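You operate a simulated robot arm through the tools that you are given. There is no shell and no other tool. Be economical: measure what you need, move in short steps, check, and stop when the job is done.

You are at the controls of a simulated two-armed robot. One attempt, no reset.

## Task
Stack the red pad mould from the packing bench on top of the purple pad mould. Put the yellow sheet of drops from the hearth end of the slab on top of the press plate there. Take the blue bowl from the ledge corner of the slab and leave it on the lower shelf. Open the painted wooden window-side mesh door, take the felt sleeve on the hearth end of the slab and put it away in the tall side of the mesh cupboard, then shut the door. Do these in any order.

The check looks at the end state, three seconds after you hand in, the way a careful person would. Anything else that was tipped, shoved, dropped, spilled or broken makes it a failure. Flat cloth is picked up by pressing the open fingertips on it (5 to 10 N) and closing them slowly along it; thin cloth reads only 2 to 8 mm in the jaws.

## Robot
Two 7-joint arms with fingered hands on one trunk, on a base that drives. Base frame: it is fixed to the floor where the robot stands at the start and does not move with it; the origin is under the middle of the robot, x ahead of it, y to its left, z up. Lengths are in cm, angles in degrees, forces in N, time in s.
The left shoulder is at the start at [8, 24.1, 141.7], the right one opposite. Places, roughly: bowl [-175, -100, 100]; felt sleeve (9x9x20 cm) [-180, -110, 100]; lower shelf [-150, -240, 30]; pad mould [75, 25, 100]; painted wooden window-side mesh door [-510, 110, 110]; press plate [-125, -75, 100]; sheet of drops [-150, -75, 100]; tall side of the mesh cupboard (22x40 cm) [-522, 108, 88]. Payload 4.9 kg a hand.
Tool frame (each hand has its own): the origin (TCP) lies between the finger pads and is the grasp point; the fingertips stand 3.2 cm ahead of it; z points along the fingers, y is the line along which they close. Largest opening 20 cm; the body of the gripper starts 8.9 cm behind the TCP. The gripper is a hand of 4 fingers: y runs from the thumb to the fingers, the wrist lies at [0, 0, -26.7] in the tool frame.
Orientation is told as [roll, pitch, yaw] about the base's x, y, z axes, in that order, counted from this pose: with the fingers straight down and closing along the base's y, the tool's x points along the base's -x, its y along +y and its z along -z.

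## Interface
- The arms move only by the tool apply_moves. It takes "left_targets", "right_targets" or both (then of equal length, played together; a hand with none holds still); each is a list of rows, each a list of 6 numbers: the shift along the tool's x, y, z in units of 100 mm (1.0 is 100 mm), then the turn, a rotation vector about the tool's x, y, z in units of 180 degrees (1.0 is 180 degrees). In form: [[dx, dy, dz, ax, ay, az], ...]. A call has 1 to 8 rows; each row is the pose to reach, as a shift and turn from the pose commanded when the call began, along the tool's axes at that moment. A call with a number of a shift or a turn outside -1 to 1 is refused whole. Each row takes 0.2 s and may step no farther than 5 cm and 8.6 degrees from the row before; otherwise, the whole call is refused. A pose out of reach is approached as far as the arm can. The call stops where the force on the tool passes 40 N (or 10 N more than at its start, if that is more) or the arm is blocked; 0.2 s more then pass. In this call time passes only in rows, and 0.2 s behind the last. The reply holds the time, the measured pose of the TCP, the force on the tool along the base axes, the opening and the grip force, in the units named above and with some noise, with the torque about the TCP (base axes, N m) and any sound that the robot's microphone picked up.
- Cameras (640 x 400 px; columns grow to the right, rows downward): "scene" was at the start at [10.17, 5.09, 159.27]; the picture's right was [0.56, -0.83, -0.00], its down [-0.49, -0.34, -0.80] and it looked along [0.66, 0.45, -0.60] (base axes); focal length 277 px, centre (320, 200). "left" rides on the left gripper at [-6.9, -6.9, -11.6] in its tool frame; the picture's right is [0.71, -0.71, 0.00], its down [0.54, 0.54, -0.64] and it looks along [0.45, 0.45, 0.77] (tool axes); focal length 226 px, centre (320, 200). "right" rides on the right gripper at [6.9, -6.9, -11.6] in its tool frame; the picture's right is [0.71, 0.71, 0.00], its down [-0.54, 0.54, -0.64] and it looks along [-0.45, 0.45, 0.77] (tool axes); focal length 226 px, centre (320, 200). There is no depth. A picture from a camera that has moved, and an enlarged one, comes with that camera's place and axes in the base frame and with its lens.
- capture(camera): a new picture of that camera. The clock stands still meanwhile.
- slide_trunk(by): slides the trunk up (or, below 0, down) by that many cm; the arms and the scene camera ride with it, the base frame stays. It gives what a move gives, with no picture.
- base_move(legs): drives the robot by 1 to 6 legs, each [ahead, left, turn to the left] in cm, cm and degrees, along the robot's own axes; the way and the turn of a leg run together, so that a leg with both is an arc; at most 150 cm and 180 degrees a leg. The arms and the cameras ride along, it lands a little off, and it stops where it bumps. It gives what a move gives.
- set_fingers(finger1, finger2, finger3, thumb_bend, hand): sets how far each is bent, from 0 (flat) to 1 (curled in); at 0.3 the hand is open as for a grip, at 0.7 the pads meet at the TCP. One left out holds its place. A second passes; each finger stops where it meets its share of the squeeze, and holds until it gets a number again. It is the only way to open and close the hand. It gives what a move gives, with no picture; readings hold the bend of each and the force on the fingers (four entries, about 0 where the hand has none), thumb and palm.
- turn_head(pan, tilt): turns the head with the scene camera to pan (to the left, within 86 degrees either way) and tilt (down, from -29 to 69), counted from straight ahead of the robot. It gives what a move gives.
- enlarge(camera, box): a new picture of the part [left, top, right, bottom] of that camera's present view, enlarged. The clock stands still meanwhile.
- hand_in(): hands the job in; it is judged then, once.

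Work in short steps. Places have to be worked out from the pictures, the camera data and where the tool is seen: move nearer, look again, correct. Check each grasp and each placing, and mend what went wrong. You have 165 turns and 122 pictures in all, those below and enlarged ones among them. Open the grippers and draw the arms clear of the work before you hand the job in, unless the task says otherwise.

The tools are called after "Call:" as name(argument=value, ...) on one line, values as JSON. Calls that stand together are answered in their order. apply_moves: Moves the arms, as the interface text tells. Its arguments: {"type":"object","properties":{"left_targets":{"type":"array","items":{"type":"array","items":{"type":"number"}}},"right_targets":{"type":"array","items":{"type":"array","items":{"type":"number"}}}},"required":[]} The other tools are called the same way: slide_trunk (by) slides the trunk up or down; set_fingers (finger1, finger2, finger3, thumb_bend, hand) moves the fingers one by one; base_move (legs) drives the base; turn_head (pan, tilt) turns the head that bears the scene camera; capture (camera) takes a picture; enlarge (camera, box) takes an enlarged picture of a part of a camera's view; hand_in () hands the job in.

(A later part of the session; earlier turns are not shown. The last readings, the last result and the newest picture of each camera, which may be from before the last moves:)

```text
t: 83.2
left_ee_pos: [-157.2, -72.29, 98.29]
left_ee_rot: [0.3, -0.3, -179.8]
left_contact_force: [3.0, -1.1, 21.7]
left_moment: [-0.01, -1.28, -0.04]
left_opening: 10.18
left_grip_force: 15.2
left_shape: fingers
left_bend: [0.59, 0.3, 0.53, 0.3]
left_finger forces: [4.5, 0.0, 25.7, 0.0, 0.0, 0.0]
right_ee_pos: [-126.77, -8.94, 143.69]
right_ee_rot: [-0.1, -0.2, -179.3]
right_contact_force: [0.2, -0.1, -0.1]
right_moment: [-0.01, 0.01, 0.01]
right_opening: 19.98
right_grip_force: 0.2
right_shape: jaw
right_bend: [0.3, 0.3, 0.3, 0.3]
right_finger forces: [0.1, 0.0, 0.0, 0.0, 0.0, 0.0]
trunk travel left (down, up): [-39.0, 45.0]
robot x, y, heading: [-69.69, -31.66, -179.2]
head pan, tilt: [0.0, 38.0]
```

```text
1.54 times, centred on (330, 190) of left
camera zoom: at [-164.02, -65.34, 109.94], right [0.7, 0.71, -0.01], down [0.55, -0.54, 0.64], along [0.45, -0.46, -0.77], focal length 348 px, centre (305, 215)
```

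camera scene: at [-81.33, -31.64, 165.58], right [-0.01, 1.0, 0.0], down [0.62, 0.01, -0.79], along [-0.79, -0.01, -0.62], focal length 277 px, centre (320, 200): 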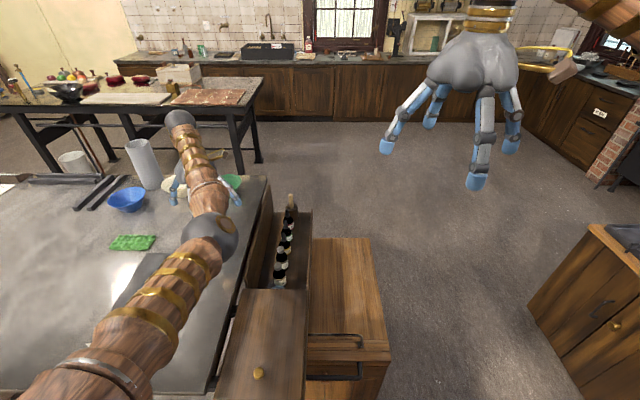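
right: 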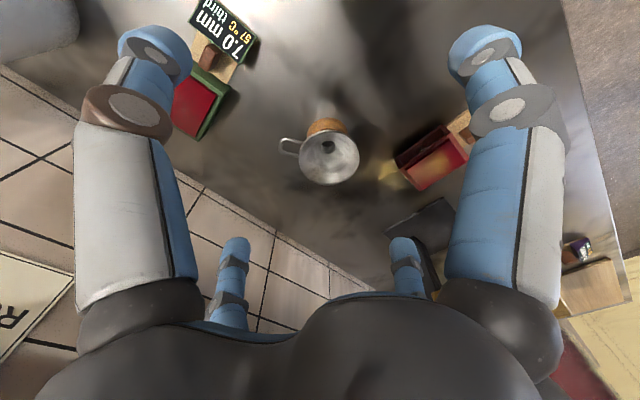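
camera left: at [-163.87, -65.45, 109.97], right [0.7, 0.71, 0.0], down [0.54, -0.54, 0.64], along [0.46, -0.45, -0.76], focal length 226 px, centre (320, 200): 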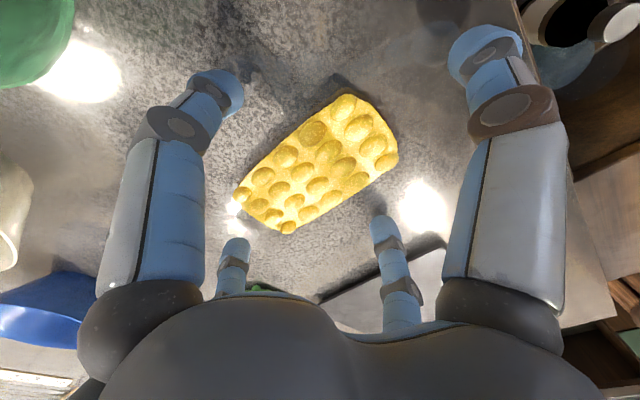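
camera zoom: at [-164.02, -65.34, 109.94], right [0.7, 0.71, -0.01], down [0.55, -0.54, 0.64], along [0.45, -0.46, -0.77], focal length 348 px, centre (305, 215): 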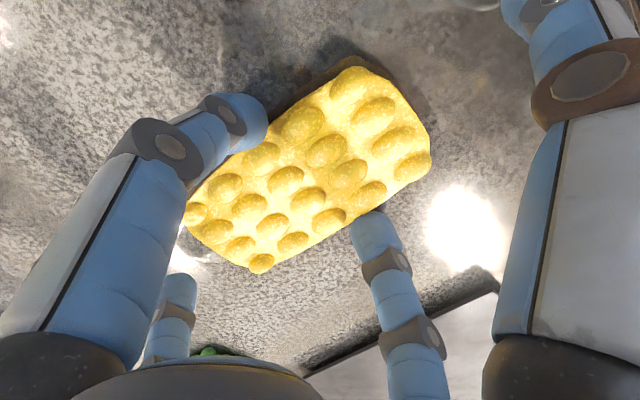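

Finger1 touches the sheet; finger3 is jammed on the slab. Rise 3 mm and finish closing both.

Call:
apply_moves(left_targets=[[0, 0, -0.05, 0, 0, 0]])

Call:
set_fingers(hand="left", finger1=0.64, finger3=0.64)

Call:
enlarge(camera="left", box=[180, 60, 480, 320])

```text
t: 83.6
left_ee_pos: [-157.31, -72.3, 98.43]
left_ee_rot: [0.2, 0.0, -179.9]
left_contact_force: [2.5, -0.9, 3.9]
left_moment: [-0.01, -0.27, -0.02]
left_opening: 10.14
left_grip_force: 6.1
left_shape: fingers
left_bend: [0.59, 0.3, 0.53, 0.3]
left_finger forces: [3.8, 0.1, 8.1, 0.0, 0.1, 0.0]
right_ee_pos: [-127.07, -9.11, 143.66]
right_ee_rot: [0.0, 0.0, -179.3]
right_contact_force: [-1.1, 0.0, -0.8]
right_moment: [0.02, -0.02, 0.01]
right_opening: 20.0
right_grip_force: 0.0
right_shape: jaw
right_bend: [0.3, 0.3, 0.3, 0.3]
right_finger forces: [0.0, 0.0, 0.1, 0.1, 0.1, 0.0]
trunk travel left (down, up): [-39.0, 45.0]
robot x, y, heading: [-69.6, -31.79, -179.1]
head pan, tilt: [0.0, 38.0]
```

```text
t: 84.6
left_ee_pos: [-157.43, -72.22, 98.49]
left_ee_rot: [0.1, 0.0, -179.8]
left_contact_force: [-0.1, 1.3, 0.2]
left_moment: [-0.02, 0.03, 0.02]
left_opening: 10.14
left_grip_force: 5.8
left_shape: fingers
left_bend: [0.6, 0.3, 0.54, 0.3]
left_finger forces: [5.5, 0.0, 6.1, 0.0, 0.0, 0.0]
right_ee_pos: [-127.05, -9.22, 143.65]
right_ee_rot: [0.0, 0.1, -179.4]
right_contact_force: [0.6, 0.2, -0.3]
right_moment: [0.02, 0.04, 0.01]
right_opening: 20.0
right_grip_force: 0.1
right_shape: jaw
right_bend: [0.3, 0.3, 0.3, 0.3]
right_finger forces: [0.0, 0.1, 0.1, 0.0, 0.1, 0.0]
trunk travel left (down, up): [-39.0, 45.0]
robot x, y, heading: [-69.58, -31.52, -179.1]
head pan, tilt: [0.0, 38.0]
```

```text
1.54 times, centred on (330, 190) of left
camera zoom: at [-164.25, -65.39, 110.07], right [0.7, 0.71, 0.0], down [0.54, -0.54, 0.64], along [0.45, -0.46, -0.77], focal length 348 px, centre (305, 215)
```

zoom: 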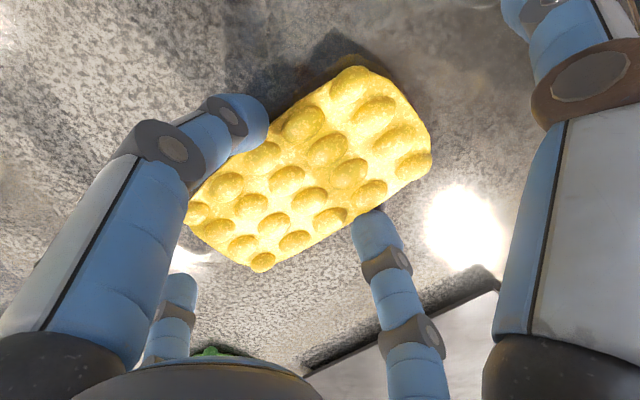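

Held at about 6 N on both sides. Lift 4 cm and check.

Call:
apply_moves(left_targets=[[0, 0, -0.1, 0, 0, 0], [0, 0, -0.25, 0, 0, 0], [0, 0, -0.4, 0, 0, 0]])

Call:
capture(camera="left")

```text
t: 85.4
left_ee_pos: [-157.43, -72.21, 102.35]
left_ee_rot: [0.2, 0.0, -179.9]
left_contact_force: [-0.4, 0.3, -2.4]
left_moment: [0.03, 0.04, 0.03]
left_opening: 10.17
left_grip_force: 5.8
left_shape: fingers
left_bend: [0.6, 0.3, 0.54, 0.3]
left_finger forces: [5.3, 0.0, 5.9, 0.0, 0.0, 0.0]
right_ee_pos: [-127.09, -9.11, 143.6]
right_ee_rot: [0.0, 0.0, -179.3]
right_contact_force: [-0.2, -0.7, 0.3]
right_moment: [0.05, -0.01, 0.0]
right_opening: 19.99
right_grip_force: 0.1
right_shape: jaw
right_bend: [0.3, 0.3, 0.3, 0.3]
right_finger forces: [0.0, 0.1, 0.0, 0.0, 0.0, 0.1]
trunk travel left (down, up): [-39.0, 45.0]
robot x, y, heading: [-69.77, -31.58, -179.4]
head pan, tilt: [0.0, 38.0]
```

```text
74 pictures are left
camera left: at [-164.25, -65.44, 114.03], right [0.7, 0.71, 0.0], down [0.54, -0.54, 0.64], along [0.45, -0.46, -0.77], focal length 226 px, centre (320, 200)
```

left: 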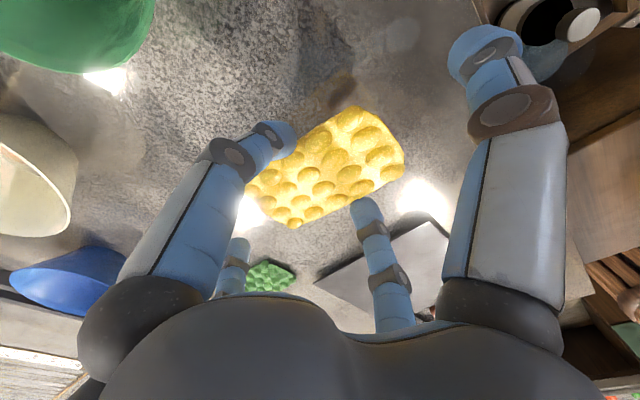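

Lifted cleanly (2.4 N). Raise 3 cm and drive back 25.5 / left 7 to bring it over the plate centre.

Call:
slide_trunk(by=3)

Call:
base_move(legs=[[-25.3, 6.7, -0.5]])

Call:
capture(camera="left")

```text
t: 86.1
left_ee_pos: [-157.42, -72.31, 105.4]
left_ee_rot: [0.2, -0.2, -179.8]
left_contact_force: [-0.4, -0.3, -2.1]
left_moment: [0.01, 0.03, 0.01]
left_opening: 10.14
left_grip_force: 6.0
left_shape: fingers
left_bend: [0.6, 0.3, 0.54, 0.3]
left_finger forces: [5.5, 0.0, 5.9, 0.0, 0.0, 0.0]
right_ee_pos: [-127.22, -9.18, 146.6]
right_ee_rot: [0.1, 0.0, -179.3]
right_contact_force: [0.2, 0.2, -0.1]
right_moment: [-0.04, -0.01, 0.01]
right_opening: 20.0
right_grip_force: 0.0
right_shape: jaw
right_bend: [0.3, 0.3, 0.3, 0.3]
right_finger forces: [0.0, 0.0, 0.1, 0.0, 0.0, 0.0]
trunk travel left (down, up): [-42.0, 42.0]
robot x, y, heading: [-69.61, -31.55, -179.4]
head pan, tilt: [0.0, 38.0]
```

```text
t: 88.0
left_ee_pos: [-132.59, -78.0, 105.31]
left_ee_rot: [0.2, -0.1, 179.7]
left_contact_force: [1.0, 0.3, -1.8]
left_moment: [0.01, 0.02, -0.02]
left_opening: 10.13
left_grip_force: 5.7
left_shape: fingers
left_bend: [0.6, 0.3, 0.54, 0.3]
left_finger forces: [5.5, 0.0, 5.9, 0.1, 0.0, 0.1]
right_ee_pos: [-101.87, -15.12, 146.46]
right_ee_rot: [-0.1, 0.1, -179.9]
right_contact_force: [0.3, 0.2, 0.0]
right_moment: [0.0, -0.03, 0.02]
right_opening: 19.99
right_grip_force: 0.0
right_shape: jaw
right_bend: [0.3, 0.3, 0.3, 0.3]
right_finger forces: [0.0, 0.1, 0.0, 0.0, 0.0, 0.1]
trunk travel left (down, up): [-42.0, 42.0]
robot x, y, heading: [-44.49, -38.17, -179.8]
head pan, tilt: [0.0, 38.0]
```

```text
73 pictures are left
camera left: at [-139.33, -71.12, 116.87], right [0.71, 0.7, 0.0], down [0.54, -0.54, 0.64], along [0.45, -0.46, -0.76], focal length 226 px, centre (320, 200)
```

left: 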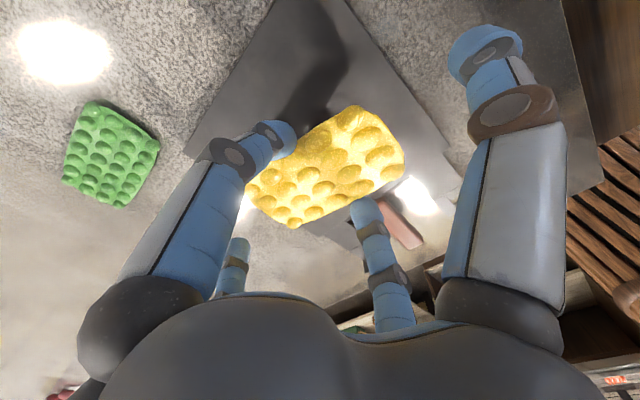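

Over the plate; nudge +1 cm x, −1.5 cm y and lower until light contact.

Call:
apply_moves(left_targets=[[0.1, 0.15, 0.1, 0, 0, 0], [0.1, 0.15, 0.3, 0, 0, 0], [0.1, 0.15, 0.42, 0, 0, 0], [0.1, 0.15, 0.49, 0, 0, 0]])

Call:
capture(camera="left")

```text
t: 89.0
left_ee_pos: [-131.37, -79.51, 100.5]
left_ee_rot: [0.2, -0.1, 179.7]
left_contact_force: [0.6, -1.0, -2.2]
left_moment: [0.03, 0.02, 0.02]
left_opening: 10.15
left_grip_force: 5.3
left_shape: fingers
left_bend: [0.6, 0.3, 0.54, 0.3]
left_finger forces: [5.5, 0.0, 5.9, 0.0, 0.0, 0.0]
right_ee_pos: [-101.58, -15.21, 146.51]
right_ee_rot: [-0.1, 0.1, -179.7]
right_contact_force: [0.1, -0.4, 0.1]
right_moment: [0.0, 0.01, 0.01]
right_opening: 19.99
right_grip_force: 0.0
right_shape: jaw
right_bend: [0.3, 0.3, 0.3, 0.3]
right_finger forces: [0.1, 0.1, 0.0, 0.0, 0.0, 0.0]
trunk travel left (down, up): [-42.0, 42.0]
robot x, y, heading: [-44.33, -38.09, -179.9]
head pan, tilt: [0.0, 38.0]
```

```text
72 pictures are left
camera left: at [-138.2, -72.69, 112.01], right [0.71, 0.7, 0.0], down [0.54, -0.54, 0.64], along [0.45, -0.46, -0.77], focal length 226 px, centre (320, 200)
```

left: 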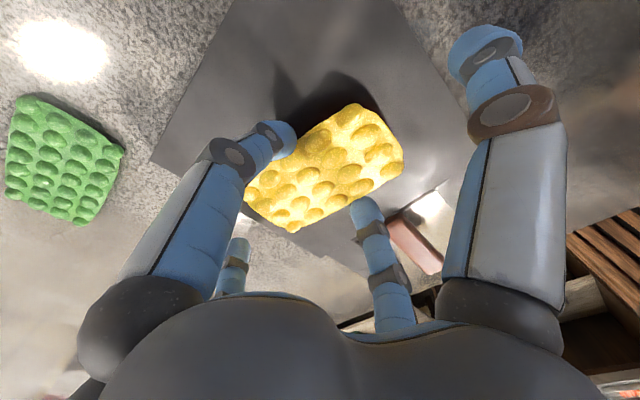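

Good alignment; keep lowering in 2–3 mm steps until the weight is taken.

Call:
apply_moves(left_targets=[[0, 0, 0.03, 0, 0, 0], [0, 0, 0.06, 0, 0, 0], [0, 0, 0.09, 0, 0, 0]])

```text
t: 89.8
left_ee_pos: [-131.46, -79.48, 99.71]
left_ee_rot: [0.3, -0.3, 179.7]
left_contact_force: [-0.2, 0.3, 3.3]
left_moment: [-0.03, 0.11, 0.0]
left_opening: 10.16
left_grip_force: 8.0
left_shape: fingers
left_bend: [0.6, 0.3, 0.54, 0.3]
left_finger forces: [8.0, 0.0, 7.4, 0.1, 0.0, 0.0]
right_ee_pos: [-101.43, -15.17, 146.6]
right_ee_rot: [-0.1, 0.0, -179.8]
right_contact_force: [0.2, -0.3, -0.6]
right_moment: [-0.01, 0.03, -0.01]
right_opening: 19.97
right_grip_force: 0.1
right_shape: jaw
right_bend: [0.3, 0.3, 0.3, 0.3]
right_finger forces: [0.0, 0.0, 0.0, 0.0, 0.1, 0.0]
trunk travel left (down, up): [-42.0, 42.0]
robot x, y, heading: [-44.37, -38.57, -179.8]
head pan, tilt: [0.0, 38.0]
```

Weight taken (net +3 N). Open fingers slightly and lift off.

Call:
set_fingers(hand="left", finger1=0.5, finger3=0.46)

Call:
slide_trunk(by=20)

Call:
capture(camera="left")

```text
t: 90.8
left_ee_pos: [-131.41, -79.5, 99.63]
left_ee_rot: [0.2, -0.1, 179.7]
left_contact_force: [-0.1, 0.5, 2.4]
left_moment: [-0.03, -0.01, 0.03]
left_opening: 11.0
left_grip_force: 1.6
left_shape: fingers
left_bend: [0.5, 0.3, 0.46, 0.3]
left_finger forces: [1.6, 0.1, 1.4, 0.0, 0.0, 0.1]
right_ee_pos: [-101.6, -15.04, 146.67]
right_ee_rot: [0.0, 0.0, -179.8]
right_contact_force: [0.1, 0.2, -0.2]
right_moment: [-0.05, 0.0, -0.02]
right_opening: 20.01
right_grip_force: 0.1
right_shape: jaw
right_bend: [0.3, 0.3, 0.3, 0.3]
right_finger forces: [0.0, 0.1, 0.0, 0.1, 0.0, 0.0]
trunk travel left (down, up): [-42.0, 42.0]
robot x, y, heading: [-44.19, -38.03, -179.8]
head pan, tilt: [0.0, 38.0]
```

```text
t: 93.0
left_ee_pos: [-131.44, -79.7, 119.61]
left_ee_rot: [0.1, -0.1, 179.6]
left_contact_force: [-0.2, -0.1, -0.6]
left_moment: [0.0, 0.0, 0.01]
left_opening: 11.01
left_grip_force: 0.1
left_shape: fingers
left_bend: [0.5, 0.3, 0.46, 0.3]
left_finger forces: [0.0, 0.1, 0.0, 0.1, 0.1, 0.0]
right_ee_pos: [-101.68, -15.19, 166.58]
right_ee_rot: [0.0, 0.1, -179.8]
right_contact_force: [0.5, -0.4, 0.3]
right_moment: [0.0, 0.03, -0.01]
right_opening: 19.99
right_grip_force: 0.1
right_shape: jaw
right_bend: [0.3, 0.3, 0.3, 0.3]
right_finger forces: [0.1, 0.1, 0.0, 0.0, 0.0, 0.1]
trunk travel left (down, up): [-62.0, 22.0]
robot x, y, heading: [-44.09, -38.32, -180.0]
head pan, tilt: [0.0, 38.0]
```

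```text
71 pictures are left
camera left: at [-138.19, -72.6, 131.19], right [0.71, 0.7, 0.0], down [0.54, -0.54, 0.64], along [0.45, -0.46, -0.77], focal length 226 px, centre (320, 200)
```

left: 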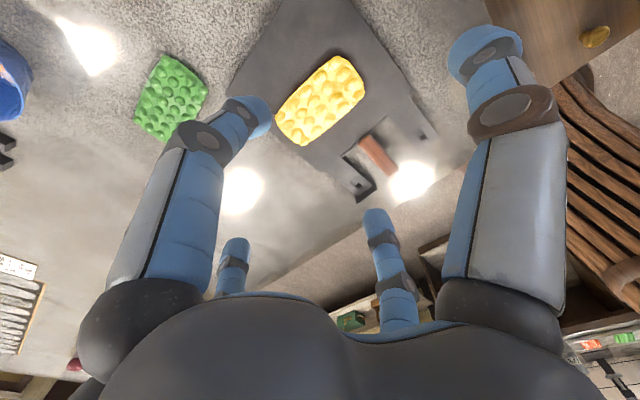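

The yellow sheet is on the plate. Next, inspect the lower shelf: back up and drive left along the slab.

Call:
base_move(legs=[[-30, 0, 0], [0, 135, 0]])

Call:
turn_head(pan=10, tilt=45)

Call:
capture(camera="scene")

```text
t: 101.3
left_ee_pos: [-101.28, -214.94, 119.71]
left_ee_rot: [0.2, 0.1, 180.0]
left_contact_force: [-1.0, 0.6, -0.4]
left_moment: [0.01, 0.01, 0.01]
left_opening: 11.02
left_grip_force: 0.1
left_shape: fingers
left_bend: [0.5, 0.3, 0.46, 0.3]
left_finger forces: [0.0, 0.0, 0.1, 0.0, 0.0, 0.0]
right_ee_pos: [-71.86, -150.48, 166.62]
right_ee_rot: [0.0, 0.0, -179.5]
right_contact_force: [0.8, 0.3, 0.2]
right_moment: [0.02, 0.0, -0.01]
right_opening: 20.0
right_grip_force: 0.2
right_shape: jaw
right_bend: [0.3, 0.3, 0.3, 0.3]
right_finger forces: [0.0, 0.0, 0.1, 0.0, 0.0, 0.0]
trunk travel left (down, up): [-62.0, 22.0]
robot x, y, heading: [-14.48, -173.63, -179.3]
head pan, tilt: [0.0, 38.0]
```

```text
t: 102.1
left_ee_pos: [-101.26, -214.97, 119.57]
left_ee_rot: [0.2, -0.2, 179.9]
left_contact_force: [-0.5, 0.6, 0.1]
left_moment: [0.01, 0.0, -0.03]
left_opening: 11.02
left_grip_force: 0.1
left_shape: fingers
left_bend: [0.5, 0.3, 0.46, 0.3]
left_finger forces: [0.0, 0.1, 0.0, 0.0, 0.0, 0.0]
right_ee_pos: [-71.78, -150.53, 166.62]
right_ee_rot: [0.1, 0.0, -179.4]
right_contact_force: [0.8, -0.5, 0.7]
right_moment: [-0.01, -0.06, 0.0]
right_opening: 19.99
right_grip_force: 0.1
right_shape: jaw
right_bend: [0.3, 0.3, 0.3, 0.3]
right_finger forces: [0.0, 0.0, 0.0, 0.1, 0.1, 0.1]
trunk travel left (down, up): [-62.0, 22.0]
robot x, y, heading: [-14.21, -173.34, -179.7]
head pan, tilt: [10.0, 45.0]
```

```text
70 pictures are left
camera scene: at [-25.43, -174.63, 187.55], right [-0.18, 0.98, 0.0], down [0.7, 0.13, -0.71], along [-0.7, -0.13, -0.71], focal length 277 px, centre (320, 200)
```

scene: 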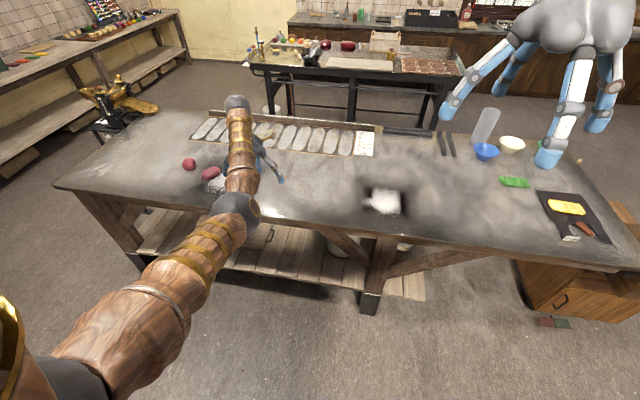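

The lower shelf is under the slab, front edge near x −108. Zoom to see what's on it.

Call:
enlarge(camera="scene", box=[110, 180, 450, 320])

```text
1.88 times, centred on (280, 250) of scene
camera zoom: at [-25.43, -174.63, 187.55], right [-0.18, 0.98, 0.0], down [0.7, 0.13, -0.71], along [-0.7, -0.13, -0.71], focal length 522 px, centre (395, 106)
```

zoom: 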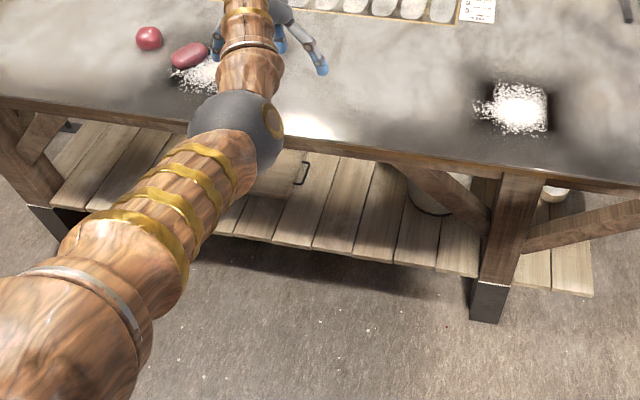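

The clear shelf spot is about [-122,-218,28]; a vertical hand can reach under the edge. The sleeve stands close behind the bowl, so I'll do the sleeve first. Drive back around the near end toward the cupboard, looking at the passage.

Call:
base_move(legs=[[0, -105, 0], [0, -105, 0], [30, 0, 0]])

Call:
turn_head(pan=-12, tilt=30)

Call:
capture(camera="scene")

```text
t: 114.1
left_ee_pos: [-132.58, -4.69, 119.73]
left_ee_rot: [0.2, -0.2, 179.6]
left_contact_force: [0.0, -0.1, 0.6]
left_moment: [-0.01, 0.03, 0.0]
left_opening: 11.04
left_grip_force: 0.1
left_shape: fingers
left_bend: [0.5, 0.3, 0.46, 0.3]
left_finger forces: [0.0, 0.0, 0.1, 0.0, 0.0, 0.1]
right_ee_pos: [-102.69, 59.73, 166.67]
right_ee_rot: [0.0, -0.1, -180.0]
right_contact_force: [0.1, -0.6, 0.3]
right_moment: [-0.01, 0.06, 0.01]
right_opening: 20.0
right_grip_force: 0.1
right_shape: jaw
right_bend: [0.3, 0.3, 0.3, 0.3]
right_finger forces: [0.0, 0.1, 0.0, 0.0, 0.0, 0.0]
trunk travel left (down, up): [-62.0, 22.0]
robot x, y, heading: [-46.05, 36.54, -179.8]
head pan, tilt: [10.0, 45.0]
```

```text
t: 115.0
left_ee_pos: [-133.09, -4.5, 119.56]
left_ee_rot: [0.2, -0.1, 179.6]
left_contact_force: [0.0, -0.5, 0.1]
left_moment: [0.0, -0.01, 0.0]
left_opening: 11.05
left_grip_force: 0.0
left_shape: fingers
left_bend: [0.5, 0.3, 0.46, 0.3]
left_finger forces: [0.0, 0.1, 0.0, 0.0, 0.1, 0.1]
right_ee_pos: [-103.21, 59.69, 166.57]
right_ee_rot: [0.0, 0.0, -179.9]
right_contact_force: [0.0, 0.2, 0.4]
right_moment: [0.03, -0.06, -0.01]
right_opening: 20.01
right_grip_force: 0.1
right_shape: jaw
right_bend: [0.3, 0.3, 0.3, 0.3]
right_finger forces: [0.0, 0.0, 0.0, 0.1, 0.0, 0.1]
trunk travel left (down, up): [-62.0, 22.0]
robot x, y, heading: [-45.45, 36.34, -180.0]
head pan, tilt: [-12.0, 30.0]
```

```text
68 pictures are left
camera scene: at [-57.88, 38.6, 189.79], right [0.21, 0.98, 0.0], down [0.49, -0.1, -0.87], along [-0.85, 0.18, -0.5], focal length 277 px, centre (320, 200)
```

scene: 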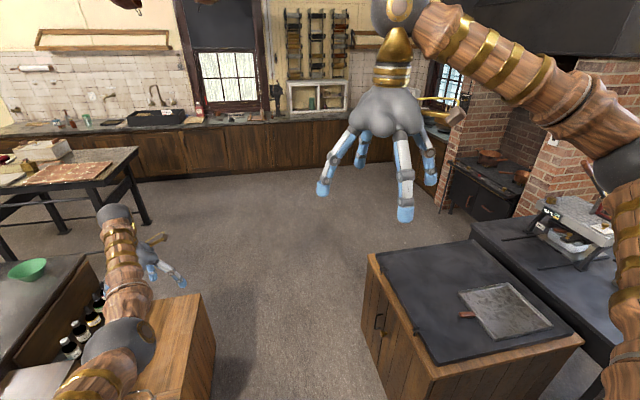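

The passage between crate (y≲2) and black cabinet (y≳88) is centred at y≈45. Drive through to get a look at the white mesh cupboard on the back counter.

Call:
base_move(legs=[[0, -9, 0], [120, 0, 0], [90, 0, 0], [130, -60, 0]])

Call:
turn_head(pan=0, tilt=25)

Call:
capture(camera="scene")

```text
t: 132.9
left_ee_pos: [-474.3, 66.95, 119.66]
left_ee_rot: [0.3, -0.3, 179.0]
left_contact_force: [0.5, -0.1, -0.1]
left_moment: [-0.03, 0.02, 0.01]
left_opening: 11.05
left_grip_force: 0.1
left_shape: fingers
left_bend: [0.5, 0.3, 0.46, 0.3]
left_finger forces: [0.0, 0.0, 0.1, 0.0, 0.0, 0.0]
right_ee_pos: [-443.66, 130.98, 166.5]
right_ee_rot: [-0.1, 0.0, 179.4]
right_contact_force: [0.6, 0.5, 1.1]
right_moment: [0.01, 0.01, 0.0]
right_opening: 19.98
right_grip_force: 0.2
right_shape: jaw
right_bend: [0.3, 0.3, 0.3, 0.3]
right_finger forces: [0.0, 0.0, 0.0, 0.0, 0.0, 0.1]
trunk travel left (down, up): [-62.0, 22.0]
robot x, y, heading: [-386.7, 107.44, 179.5]
head pan, tilt: [-12.0, 30.0]
```

```text
t: 133.7
left_ee_pos: [-474.26, 66.91, 119.68]
left_ee_rot: [0.2, -0.1, 179.0]
left_contact_force: [0.0, 0.7, 0.1]
left_moment: [0.03, -0.01, -0.02]
left_opening: 11.03
left_grip_force: 0.1
left_shape: fingers
left_bend: [0.5, 0.3, 0.46, 0.3]
left_finger forces: [0.1, 0.0, 0.1, 0.0, 0.0, 0.0]
right_ee_pos: [-443.6, 131.05, 166.62]
right_ee_rot: [0.0, -0.1, 179.5]
right_contact_force: [-0.3, -0.3, 0.5]
right_moment: [-0.03, 0.02, 0.02]
right_opening: 19.98
right_grip_force: 0.1
right_shape: jaw
right_bend: [0.3, 0.3, 0.3, 0.3]
right_finger forces: [0.0, 0.1, 0.0, 0.1, 0.0, 0.0]
trunk travel left (down, up): [-62.0, 22.0]
robot x, y, heading: [-386.85, 107.33, 179.4]
head pan, tilt: [0.0, 25.0]
```

```text
67 pictures are left
camera scene: at [-398.96, 107.55, 190.6], right [0.01, 1.0, 0.0], down [0.42, 0.0, -0.91], along [-0.91, 0.01, -0.42], focal length 277 px, centre (320, 200)
```

scene: 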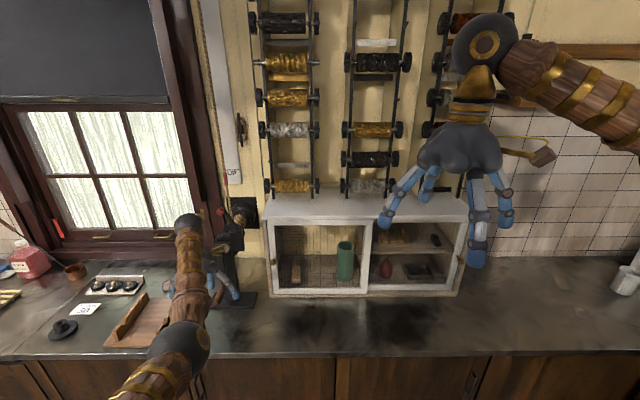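

Zoom on the mesh cupboard's doors and knobs.

Call:
enlarge(camera="scene", box=[250, 180, 480, 310])

```text
2.78 times, centred on (365, 245) of scene
camera zoom: at [-398.96, 107.55, 190.6], right [0.01, 1.0, 0.0], down [0.42, 0.0, -0.91], along [-0.91, 0.01, -0.42], focal length 771 px, centre (195, 75)
```

zoom: 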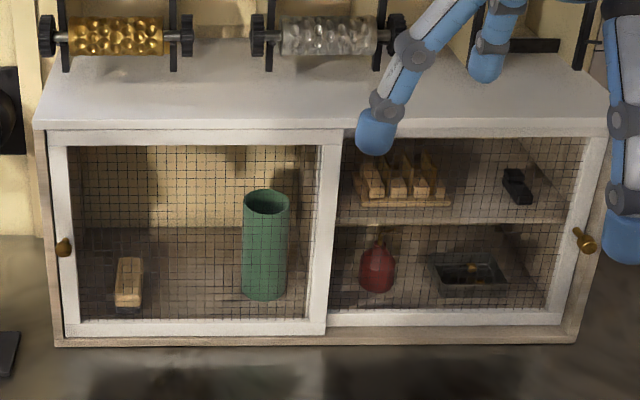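

These are sliding doors: the window-side one (front track) must slide right (+y) by its knob at ≈[-503,87,111]. Back off and check the knob surroundings before turning the hand horizontal.

Call:
base_move(legs=[[-28, 0, 0.6]])

Call:
turn_head(pan=8, tilt=28)

Call:
apply_moves(left_targets=[[0, 0, 0, 0, -0.047, 0], [0, 0, 0, 0, -0.094, 0], [0, 0, 0, 0, -0.141, 0], [0, 0, 0, 0, -0.188, 0], [0, 0, 0, 0, -0.235, 0], [0, 0, 0, 0, -0.282, 0], [0, 0, 0, 0, -0.329, 0], [0, 0, 0, 0, -0.376, 0]])

Call:
apply_moves(left_targets=[[0, 0, 0, 0, -0.047, 0], [0, 0, 0, 0, -0.094, 0], [0, 0, 0, 0, -0.124, 0]])

Call:
enlarge(camera="scene", box=[200, 140, 420, 270])

```text
t: 135.6
left_ee_pos: [-446.1, 65.65, 119.35]
left_ee_rot: [0.2, 0.1, 179.7]
left_contact_force: [0.5, -0.2, -0.5]
left_moment: [0.0, -0.04, -0.01]
left_opening: 11.01
left_grip_force: 0.0
left_shape: fingers
left_bend: [0.5, 0.3, 0.46, 0.3]
left_finger forces: [0.0, 0.0, 0.1, 0.0, 0.0, 0.0]
right_ee_pos: [-416.53, 130.23, 166.47]
right_ee_rot: [0.0, 0.2, -179.7]
right_contact_force: [-0.6, 0.3, -0.2]
right_moment: [0.01, -0.07, -0.01]
right_opening: 19.98
right_grip_force: 0.1
right_shape: jaw
right_bend: [0.3, 0.3, 0.3, 0.3]
right_finger forces: [0.0, 0.0, 0.0, 0.0, 0.0, 0.0]
trunk travel left (down, up): [-62.0, 22.0]
robot x, y, heading: [-358.56, 107.55, -179.8]
head pan, tilt: [0.0, 25.0]
```

```text
t: 136.3
left_ee_pos: [-446.0, 65.7, 119.6]
left_ee_rot: [0.3, -0.1, 179.8]
left_contact_force: [-0.9, 0.6, -0.5]
left_moment: [0.02, -0.05, -0.03]
left_opening: 11.02
left_grip_force: 0.2
left_shape: fingers
left_bend: [0.5, 0.3, 0.46, 0.3]
left_finger forces: [0.1, 0.1, 0.1, 0.0, 0.0, 0.1]
right_ee_pos: [-416.27, 130.14, 166.53]
right_ee_rot: [0.0, 0.2, -179.7]
right_contact_force: [-0.2, -0.8, -0.3]
right_moment: [-0.04, 0.02, 0.01]
right_opening: 20.01
right_grip_force: 0.0
right_shape: jaw
right_bend: [0.3, 0.3, 0.3, 0.3]
right_finger forces: [0.1, 0.0, 0.1, 0.0, 0.0, 0.1]
trunk travel left (down, up): [-62.0, 22.0]
robot x, y, heading: [-358.95, 107.36, -179.8]
head pan, tilt: [8.0, 28.0]
```

```text
t: 138.1
left_ee_pos: [-445.68, 65.8, 119.64]
left_ee_rot: [0.4, -68.0, 179.4]
left_contact_force: [0.0, -0.9, 0.0]
left_moment: [-0.02, -0.01, 0.01]
left_opening: 11.01
left_grip_force: 0.0
left_shape: fingers
left_bend: [0.5, 0.3, 0.46, 0.3]
left_finger forces: [0.0, 0.1, 0.1, 0.0, 0.0, 0.0]
right_ee_pos: [-416.07, 130.2, 166.54]
right_ee_rot: [0.0, 0.0, -179.7]
right_contact_force: [0.1, -0.9, -0.1]
right_moment: [-0.01, 0.03, -0.02]
right_opening: 19.99
right_grip_force: 0.1
right_shape: jaw
right_bend: [0.3, 0.3, 0.3, 0.3]
right_finger forces: [0.1, 0.0, 0.0, 0.0, 0.0, 0.0]
trunk travel left (down, up): [-62.0, 22.0]
robot x, y, heading: [-358.92, 107.29, -179.8]
head pan, tilt: [8.0, 28.0]
```

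```text
t: 138.9
left_ee_pos: [-445.72, 65.68, 119.62]
left_ee_rot: [119.6, -89.7, 60.3]
left_contact_force: [-0.4, 0.0, 0.2]
left_moment: [-0.02, -0.07, -0.01]
left_opening: 11.04
left_grip_force: 0.1
left_shape: fingers
left_bend: [0.5, 0.3, 0.46, 0.3]
left_finger forces: [0.0, 0.0, 0.0, 0.0, 0.0, 0.0]
right_ee_pos: [-416.13, 130.28, 166.57]
right_ee_rot: [0.0, 0.0, -179.7]
right_contact_force: [0.3, 0.5, 0.0]
right_moment: [-0.02, -0.04, -0.01]
right_opening: 19.99
right_grip_force: 0.0
right_shape: jaw
right_bend: [0.3, 0.3, 0.3, 0.3]
right_finger forces: [0.0, 0.0, 0.1, 0.1, 0.1, 0.1]
trunk travel left (down, up): [-62.0, 22.0]
robot x, y, heading: [-358.49, 107.31, -179.6]
head pan, tilt: [8.0, 28.0]
```

```text
2.91 times, centred on (310, 205) of scene
camera zoom: at [-370.93, 106.08, 190.12], right [-0.14, 0.99, 0.0], down [0.47, 0.07, -0.88], along [-0.87, -0.13, -0.47], focal length 806 px, centre (349, 186)
```

zoom: 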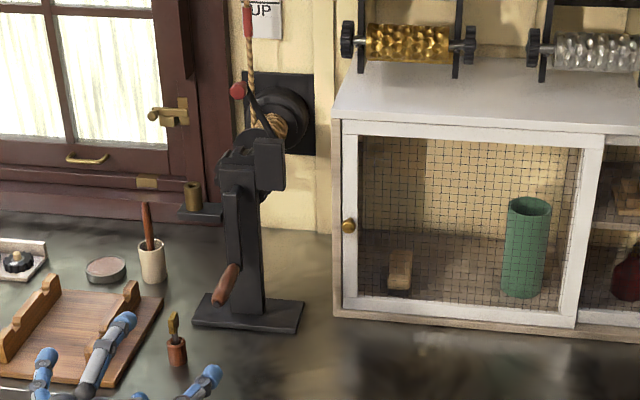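

Hand is horizontal. The knob is at ≈[-503,86.3,110], with the black crank stand ending at y≈77. Curl fingers 1/3, set a small thumb–finger2 gap, and align in front of the knob.

Call:
set_fingers(hand="left", finger1=0.95, finger2=0.55, finger3=0.95, thumb_bend=0.55)

Call:
base_move(legs=[[0, -20.8, 0], [40, 0, 0]])

Call:
slide_trunk(by=-9.5)

Call:
capture(camera="left")

Call:
capture(camera="scene")

```text
t: 139.9
left_ee_pos: [-445.81, 65.77, 119.63]
left_ee_rot: [123.3, -89.6, 56.6]
left_contact_force: [-0.5, 0.6, -0.1]
left_moment: [-0.05, 0.0, 0.0]
left_opening: 3.56
left_grip_force: 0.0
left_shape: fingers
left_bend: [0.76, 0.55, 0.68, 0.55]
left_finger forces: [0.0, 0.1, 0.1, 0.1, 0.1, 0.0]
right_ee_pos: [-416.01, 130.21, 166.56]
right_ee_rot: [0.0, 0.0, -179.6]
right_contact_force: [0.6, -0.3, 0.1]
right_moment: [-0.01, 0.0, 0.01]
right_opening: 19.97
right_grip_force: 0.1
right_shape: jaw
right_bend: [0.3, 0.3, 0.3, 0.3]
right_finger forces: [0.1, 0.0, 0.1, 0.0, 0.0, 0.0]
trunk travel left (down, up): [-62.0, 22.0]
robot x, y, heading: [-358.69, 107.27, -179.5]
head pan, tilt: [8.0, 28.0]
```

```text
t: 143.6
left_ee_pos: [-484.9, 86.13, 119.82]
left_ee_rot: [141.1, -89.7, 38.8]
left_contact_force: [0.4, -0.1, 0.9]
left_moment: [-0.02, 0.03, -0.04]
left_opening: 3.57
left_grip_force: 0.1
left_shape: fingers
left_bend: [0.76, 0.55, 0.68, 0.55]
left_finger forces: [0.1, 0.0, 0.0, 0.1, 0.0, 0.1]
right_ee_pos: [-455.36, 150.59, 166.66]
right_ee_rot: [-0.2, -0.1, -179.5]
right_contact_force: [0.9, -0.2, -0.7]
right_moment: [0.02, 0.04, 0.01]
right_opening: 19.96
right_grip_force: 0.0
right_shape: jaw
right_bend: [0.3, 0.3, 0.3, 0.3]
right_finger forces: [0.0, 0.0, 0.0, 0.1, 0.0, 0.1]
trunk travel left (down, up): [-62.0, 22.0]
robot x, y, heading: [-398.45, 128.31, -179.1]
head pan, tilt: [8.0, 28.0]
```

```text
t: 144.9
left_ee_pos: [-485.11, 86.13, 110.11]
left_ee_rot: [125.5, -89.7, 54.6]
left_contact_force: [0.4, 0.8, 0.6]
left_moment: [-0.01, -0.01, -0.03]
left_opening: 3.57
left_grip_force: 0.1
left_shape: fingers
left_bend: [0.76, 0.55, 0.68, 0.55]
left_finger forces: [0.0, 0.0, 0.0, 0.0, 0.0, 0.0]
right_ee_pos: [-455.6, 150.57, 157.12]
right_ee_rot: [0.0, -0.1, -179.6]
right_contact_force: [0.1, -0.4, -0.5]
right_moment: [0.01, 0.01, 0.01]
right_opening: 20.0
right_grip_force: 0.1
right_shape: jaw
right_bend: [0.3, 0.3, 0.3, 0.3]
right_finger forces: [0.0, 0.0, 0.0, 0.0, 0.0, 0.1]
trunk travel left (down, up): [-52.5, 31.5]
robot x, y, heading: [-398.44, 127.81, -179.7]
head pan, tilt: [8.0, 28.0]
```

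```text
64 pictures are left
camera left: at [-473.46, 92.94, 116.97], right [0.0, 0.7, -0.71], down [0.64, -0.54, -0.54], along [-0.77, -0.46, -0.45], focal length 226 px, centre (320, 200)
```

left: 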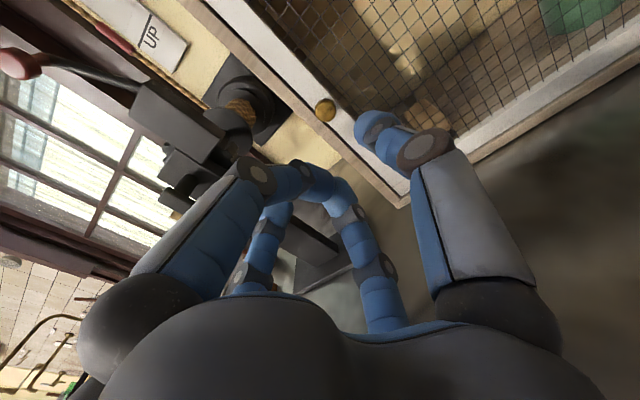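

```text
63 pictures are left
camera scene: at [-410.32, 126.66, 180.64], right [-0.15, 0.99, 0.0], down [0.46, 0.07, -0.88], along [-0.87, -0.13, -0.47], focal length 277 px, centre (320, 200)
```

scene: 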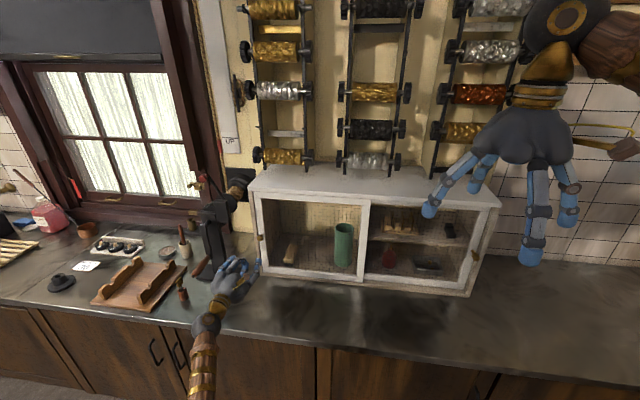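

Knob is exactly on the hand axis ([−502, 86.5, 110]). Open fingers 1/3 out of the way, narrow the pair, and advance 15 cm.

Call:
set_fingers(hand="left", finger1=0.05, finger2=0.58, finger3=0.05, thumb_bend=0.58)

Call:
apply_moves(left_targets=[[0, 0, 0.4, 0, 0, 0], [0, 0, 0.8, 0, 0, 0], [0, 0, 1, 0, 0, 0]])

Call:
capture(camera="left")

```text
t: 145.9
left_ee_pos: [-485.17, 86.04, 109.99]
left_ee_rot: [117.7, -89.8, 62.2]
left_contact_force: [0.2, 0.3, 0.1]
left_moment: [-0.02, -0.03, 0.01]
left_opening: 13.3
left_grip_force: 0.1
left_shape: fingers
left_bend: [0.06, 0.57, 0.06, 0.57]
left_finger forces: [0.1, 0.0, 0.0, 0.0, 0.0, 0.0]
right_ee_pos: [-455.65, 150.53, 157.16]
right_ee_rot: [0.0, 0.1, -179.5]
right_contact_force: [0.4, 0.9, 0.8]
right_moment: [0.01, 0.0, -0.01]
right_opening: 19.99
right_grip_force: 0.0
right_shape: jaw
right_bend: [0.3, 0.3, 0.3, 0.3]
right_finger forces: [0.0, 0.0, 0.1, 0.0, 0.1, 0.1]
trunk travel left (down, up): [-52.5, 31.5]
robot x, y, heading: [-398.07, 127.85, -179.7]
head pan, tilt: [8.0, 28.0]
```

```text
t: 146.7
left_ee_pos: [-495.22, 86.07, 110.22]
left_ee_rot: [120.2, -89.8, 59.7]
left_contact_force: [0.3, 0.0, 0.2]
left_moment: [-0.04, 0.02, 0.0]
left_opening: 13.31
left_grip_force: 0.0
left_shape: fingers
left_bend: [0.06, 0.57, 0.06, 0.57]
left_finger forces: [0.0, 0.0, 0.0, 0.0, 0.0, 0.0]
right_ee_pos: [-455.68, 150.8, 157.22]
right_ee_rot: [0.1, 0.0, -179.6]
right_contact_force: [0.3, -0.6, 0.7]
right_moment: [0.03, 0.0, 0.01]
right_opening: 20.0
right_grip_force: 0.1
right_shape: jaw
right_bend: [0.3, 0.3, 0.3, 0.3]
right_finger forces: [0.0, 0.1, 0.0, 0.0, 0.0, 0.0]
trunk travel left (down, up): [-52.5, 31.5]
robot x, y, heading: [-398.25, 128.06, -179.8]
head pan, tilt: [8.0, 28.0]
```

```text
62 pictures are left
camera left: at [-483.63, 92.97, 117.04], right [0.0, 0.7, -0.71], down [0.64, -0.54, -0.54], along [-0.77, -0.46, -0.45], focal length 226 px, centre (320, 200)
```

left: 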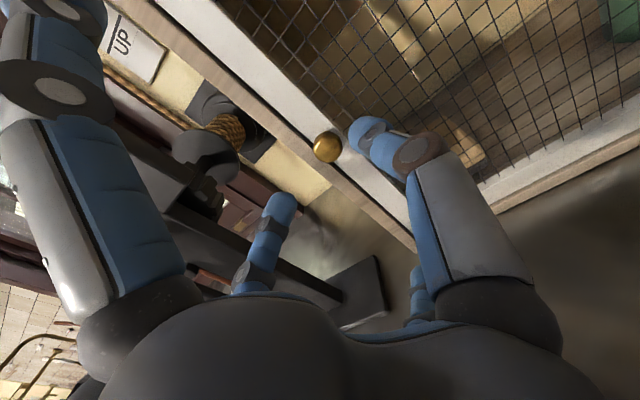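

Aligned. Advance about 5 cm more, watching force.

Call:
apply_moves(left_targets=[[0, 0, 0.2, 0, 0, 0], [0, 0, 0.4, 0, 0, 0], [0, 0, 0.52, 0, 0, 0]])

Call:
capture(camera="left")

```text
t: 147.5
left_ee_pos: [-500.24, 85.97, 110.17]
left_ee_rot: [127.3, -89.8, 52.7]
left_contact_force: [-0.2, 0.2, -0.7]
left_moment: [0.02, -0.04, 0.0]
left_opening: 13.29
left_grip_force: 0.1
left_shape: fingers
left_bend: [0.06, 0.57, 0.06, 0.57]
left_finger forces: [0.0, 0.1, 0.0, 0.1, 0.0, 0.0]
right_ee_pos: [-455.64, 150.66, 157.14]
right_ee_rot: [0.0, 0.0, -179.6]
right_contact_force: [0.8, -0.2, 0.2]
right_moment: [0.0, 0.03, -0.02]
right_opening: 20.0
right_grip_force: 0.2
right_shape: jaw
right_bend: [0.3, 0.3, 0.3, 0.3]
right_finger forces: [0.0, 0.0, 0.0, 0.0, 0.0, 0.0]
trunk travel left (down, up): [-52.5, 31.5]
robot x, y, heading: [-398.17, 127.79, -179.6]
head pan, tilt: [8.0, 28.0]
```

```text
61 pictures are left
camera left: at [-488.73, 92.97, 117.07], right [0.0, 0.7, -0.71], down [0.64, -0.54, -0.54], along [-0.77, -0.46, -0.45], focal length 226 px, centre (320, 200)
```

left: 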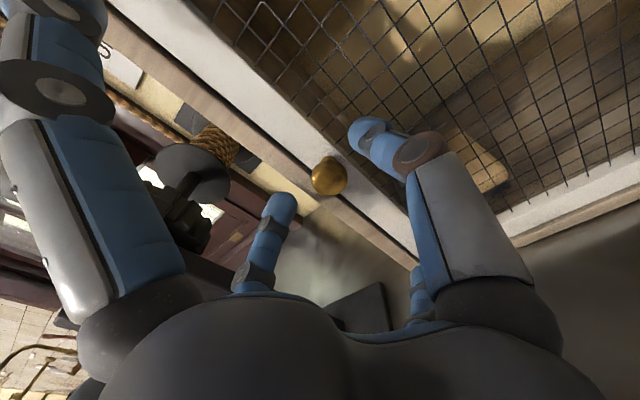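

The knob is between the pair. Pinch it.

Call:
set_fingers(hand="left", finger2=0.7, thumb_bend=0.7)

Call:
capture(camera="left")

```text
t: 148.5
left_ee_pos: [-500.27, 86.23, 110.3]
left_ee_rot: [117.7, -89.7, 62.3]
left_contact_force: [1.7, 4.2, 0.9]
left_moment: [0.02, 0.01, -0.1]
left_opening: 12.78
left_grip_force: 7.0
left_shape: fingers
left_bend: [0.06, 0.67, 0.06, 0.66]
left_finger forces: [0.0, 4.3, 0.1, 0.0, 9.0, 0.0]
right_ee_pos: [-455.76, 150.64, 157.15]
right_ee_rot: [0.1, 0.0, -179.5]
right_contact_force: [0.6, 0.3, -0.4]
right_moment: [0.02, -0.01, 0.01]
right_opening: 20.0
right_grip_force: 0.1
right_shape: jaw
right_bend: [0.3, 0.3, 0.3, 0.3]
right_finger forces: [0.0, 0.0, 0.1, 0.1, 0.1, 0.1]
trunk travel left (down, up): [-52.5, 31.5]
robot x, y, heading: [-398.35, 127.96, -179.7]
head pan, tilt: [8.0, 28.0]
```

```text
60 pictures are left
camera left: at [-488.72, 93.14, 117.09], right [0.0, 0.7, -0.71], down [0.64, -0.54, -0.54], along [-0.77, -0.46, -0.45], focal length 226 px, centre (320, 200)
```

left: 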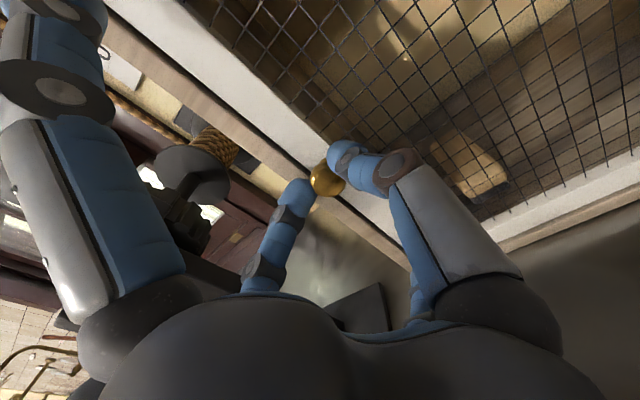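

Knob pinched. Try sliding it +y by 4 cm.

Call:
apply_moves(left_targets=[[0, -0.15, 0, 0, 0, 0], [0, -0.3, 0, 0, 0, 0], [0, -0.4, 0, 0, 0, 0]])

Call:
capture(camera="scene")

```text
t: 149.3
left_ee_pos: [-500.27, 90.12, 110.12]
left_ee_rot: [128.8, -89.7, 51.1]
left_contact_force: [1.8, 0.5, 2.7]
left_moment: [0.05, 0.05, 0.02]
left_opening: 12.74
left_grip_force: 6.5
left_shape: fingers
left_bend: [0.06, 0.66, 0.06, 0.68]
left_finger forces: [0.1, 6.3, 0.1, 0.1, 6.3, 0.1]
right_ee_pos: [-455.63, 150.69, 157.03]
right_ee_rot: [0.0, 0.1, -179.4]
right_contact_force: [-0.5, -0.9, -0.3]
right_moment: [0.02, -0.01, -0.02]
right_opening: 20.01
right_grip_force: 0.1
right_shape: jaw
right_bend: [0.3, 0.3, 0.3, 0.3]
right_finger forces: [0.1, 0.1, 0.0, 0.0, 0.1, 0.0]
trunk travel left (down, up): [-52.5, 31.5]
robot x, y, heading: [-398.1, 127.91, -179.4]
head pan, tilt: [8.0, 28.0]
```

```text
59 pictures are left
camera scene: at [-410.32, 126.73, 180.63], right [-0.15, 0.99, 0.0], down [0.46, 0.07, -0.88], along [-0.87, -0.13, -0.47], focal length 277 px, centre (320, 200)
```

scene: 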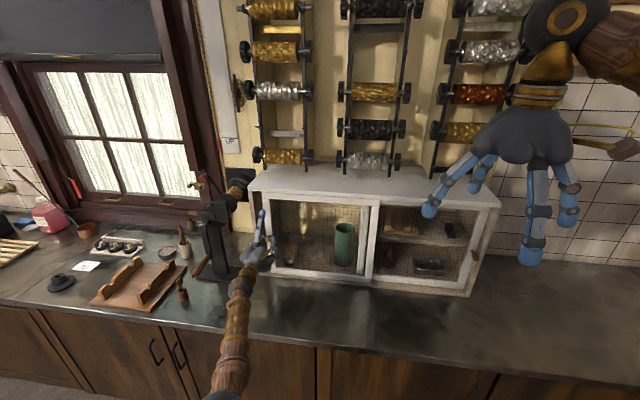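

It slides freely. Continue by driving the base right 30 cm.

Call:
base_move(legs=[[-0.3, -30, 0]])

Call:
enlarge(camera="scene", box=[130, 130, 470, 330])

```text
t: 151.4
left_ee_pos: [-500.18, 120.29, 110.13]
left_ee_rot: [141.2, -89.8, 38.7]
left_contact_force: [-0.1, 0.0, 3.3]
left_moment: [-0.04, 0.07, 0.04]
left_opening: 12.71
left_grip_force: 6.2
left_shape: fingers
left_bend: [0.06, 0.66, 0.06, 0.68]
left_finger forces: [0.0, 6.5, 0.0, 0.0, 6.2, 0.0]
right_ee_pos: [-455.66, 180.85, 157.05]
right_ee_rot: [-0.1, 0.0, -179.4]
right_contact_force: [-0.5, 0.1, 0.2]
right_moment: [0.02, -0.04, -0.01]
right_opening: 19.99
right_grip_force: 0.1
right_shape: jaw
right_bend: [0.3, 0.3, 0.3, 0.3]
right_finger forces: [0.0, 0.0, 0.0, 0.0, 0.1, 0.1]
trunk travel left (down, up): [-52.5, 31.5]
robot x, y, heading: [-397.79, 158.02, -179.5]
head pan, tilt: [8.0, 28.0]
```

```text
1.88 times, centred on (300, 230) of scene
camera zoom: at [-410.31, 156.86, 180.63], right [-0.15, 0.99, 0.0], down [0.46, 0.07, -0.88], along [-0.87, -0.13, -0.47], focal length 522 px, centre (358, 144)
```

zoom: 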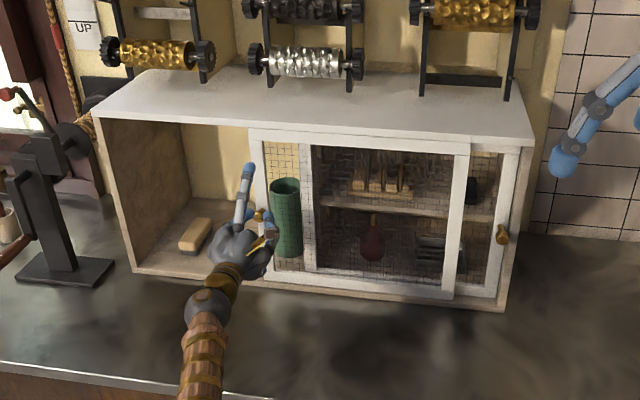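

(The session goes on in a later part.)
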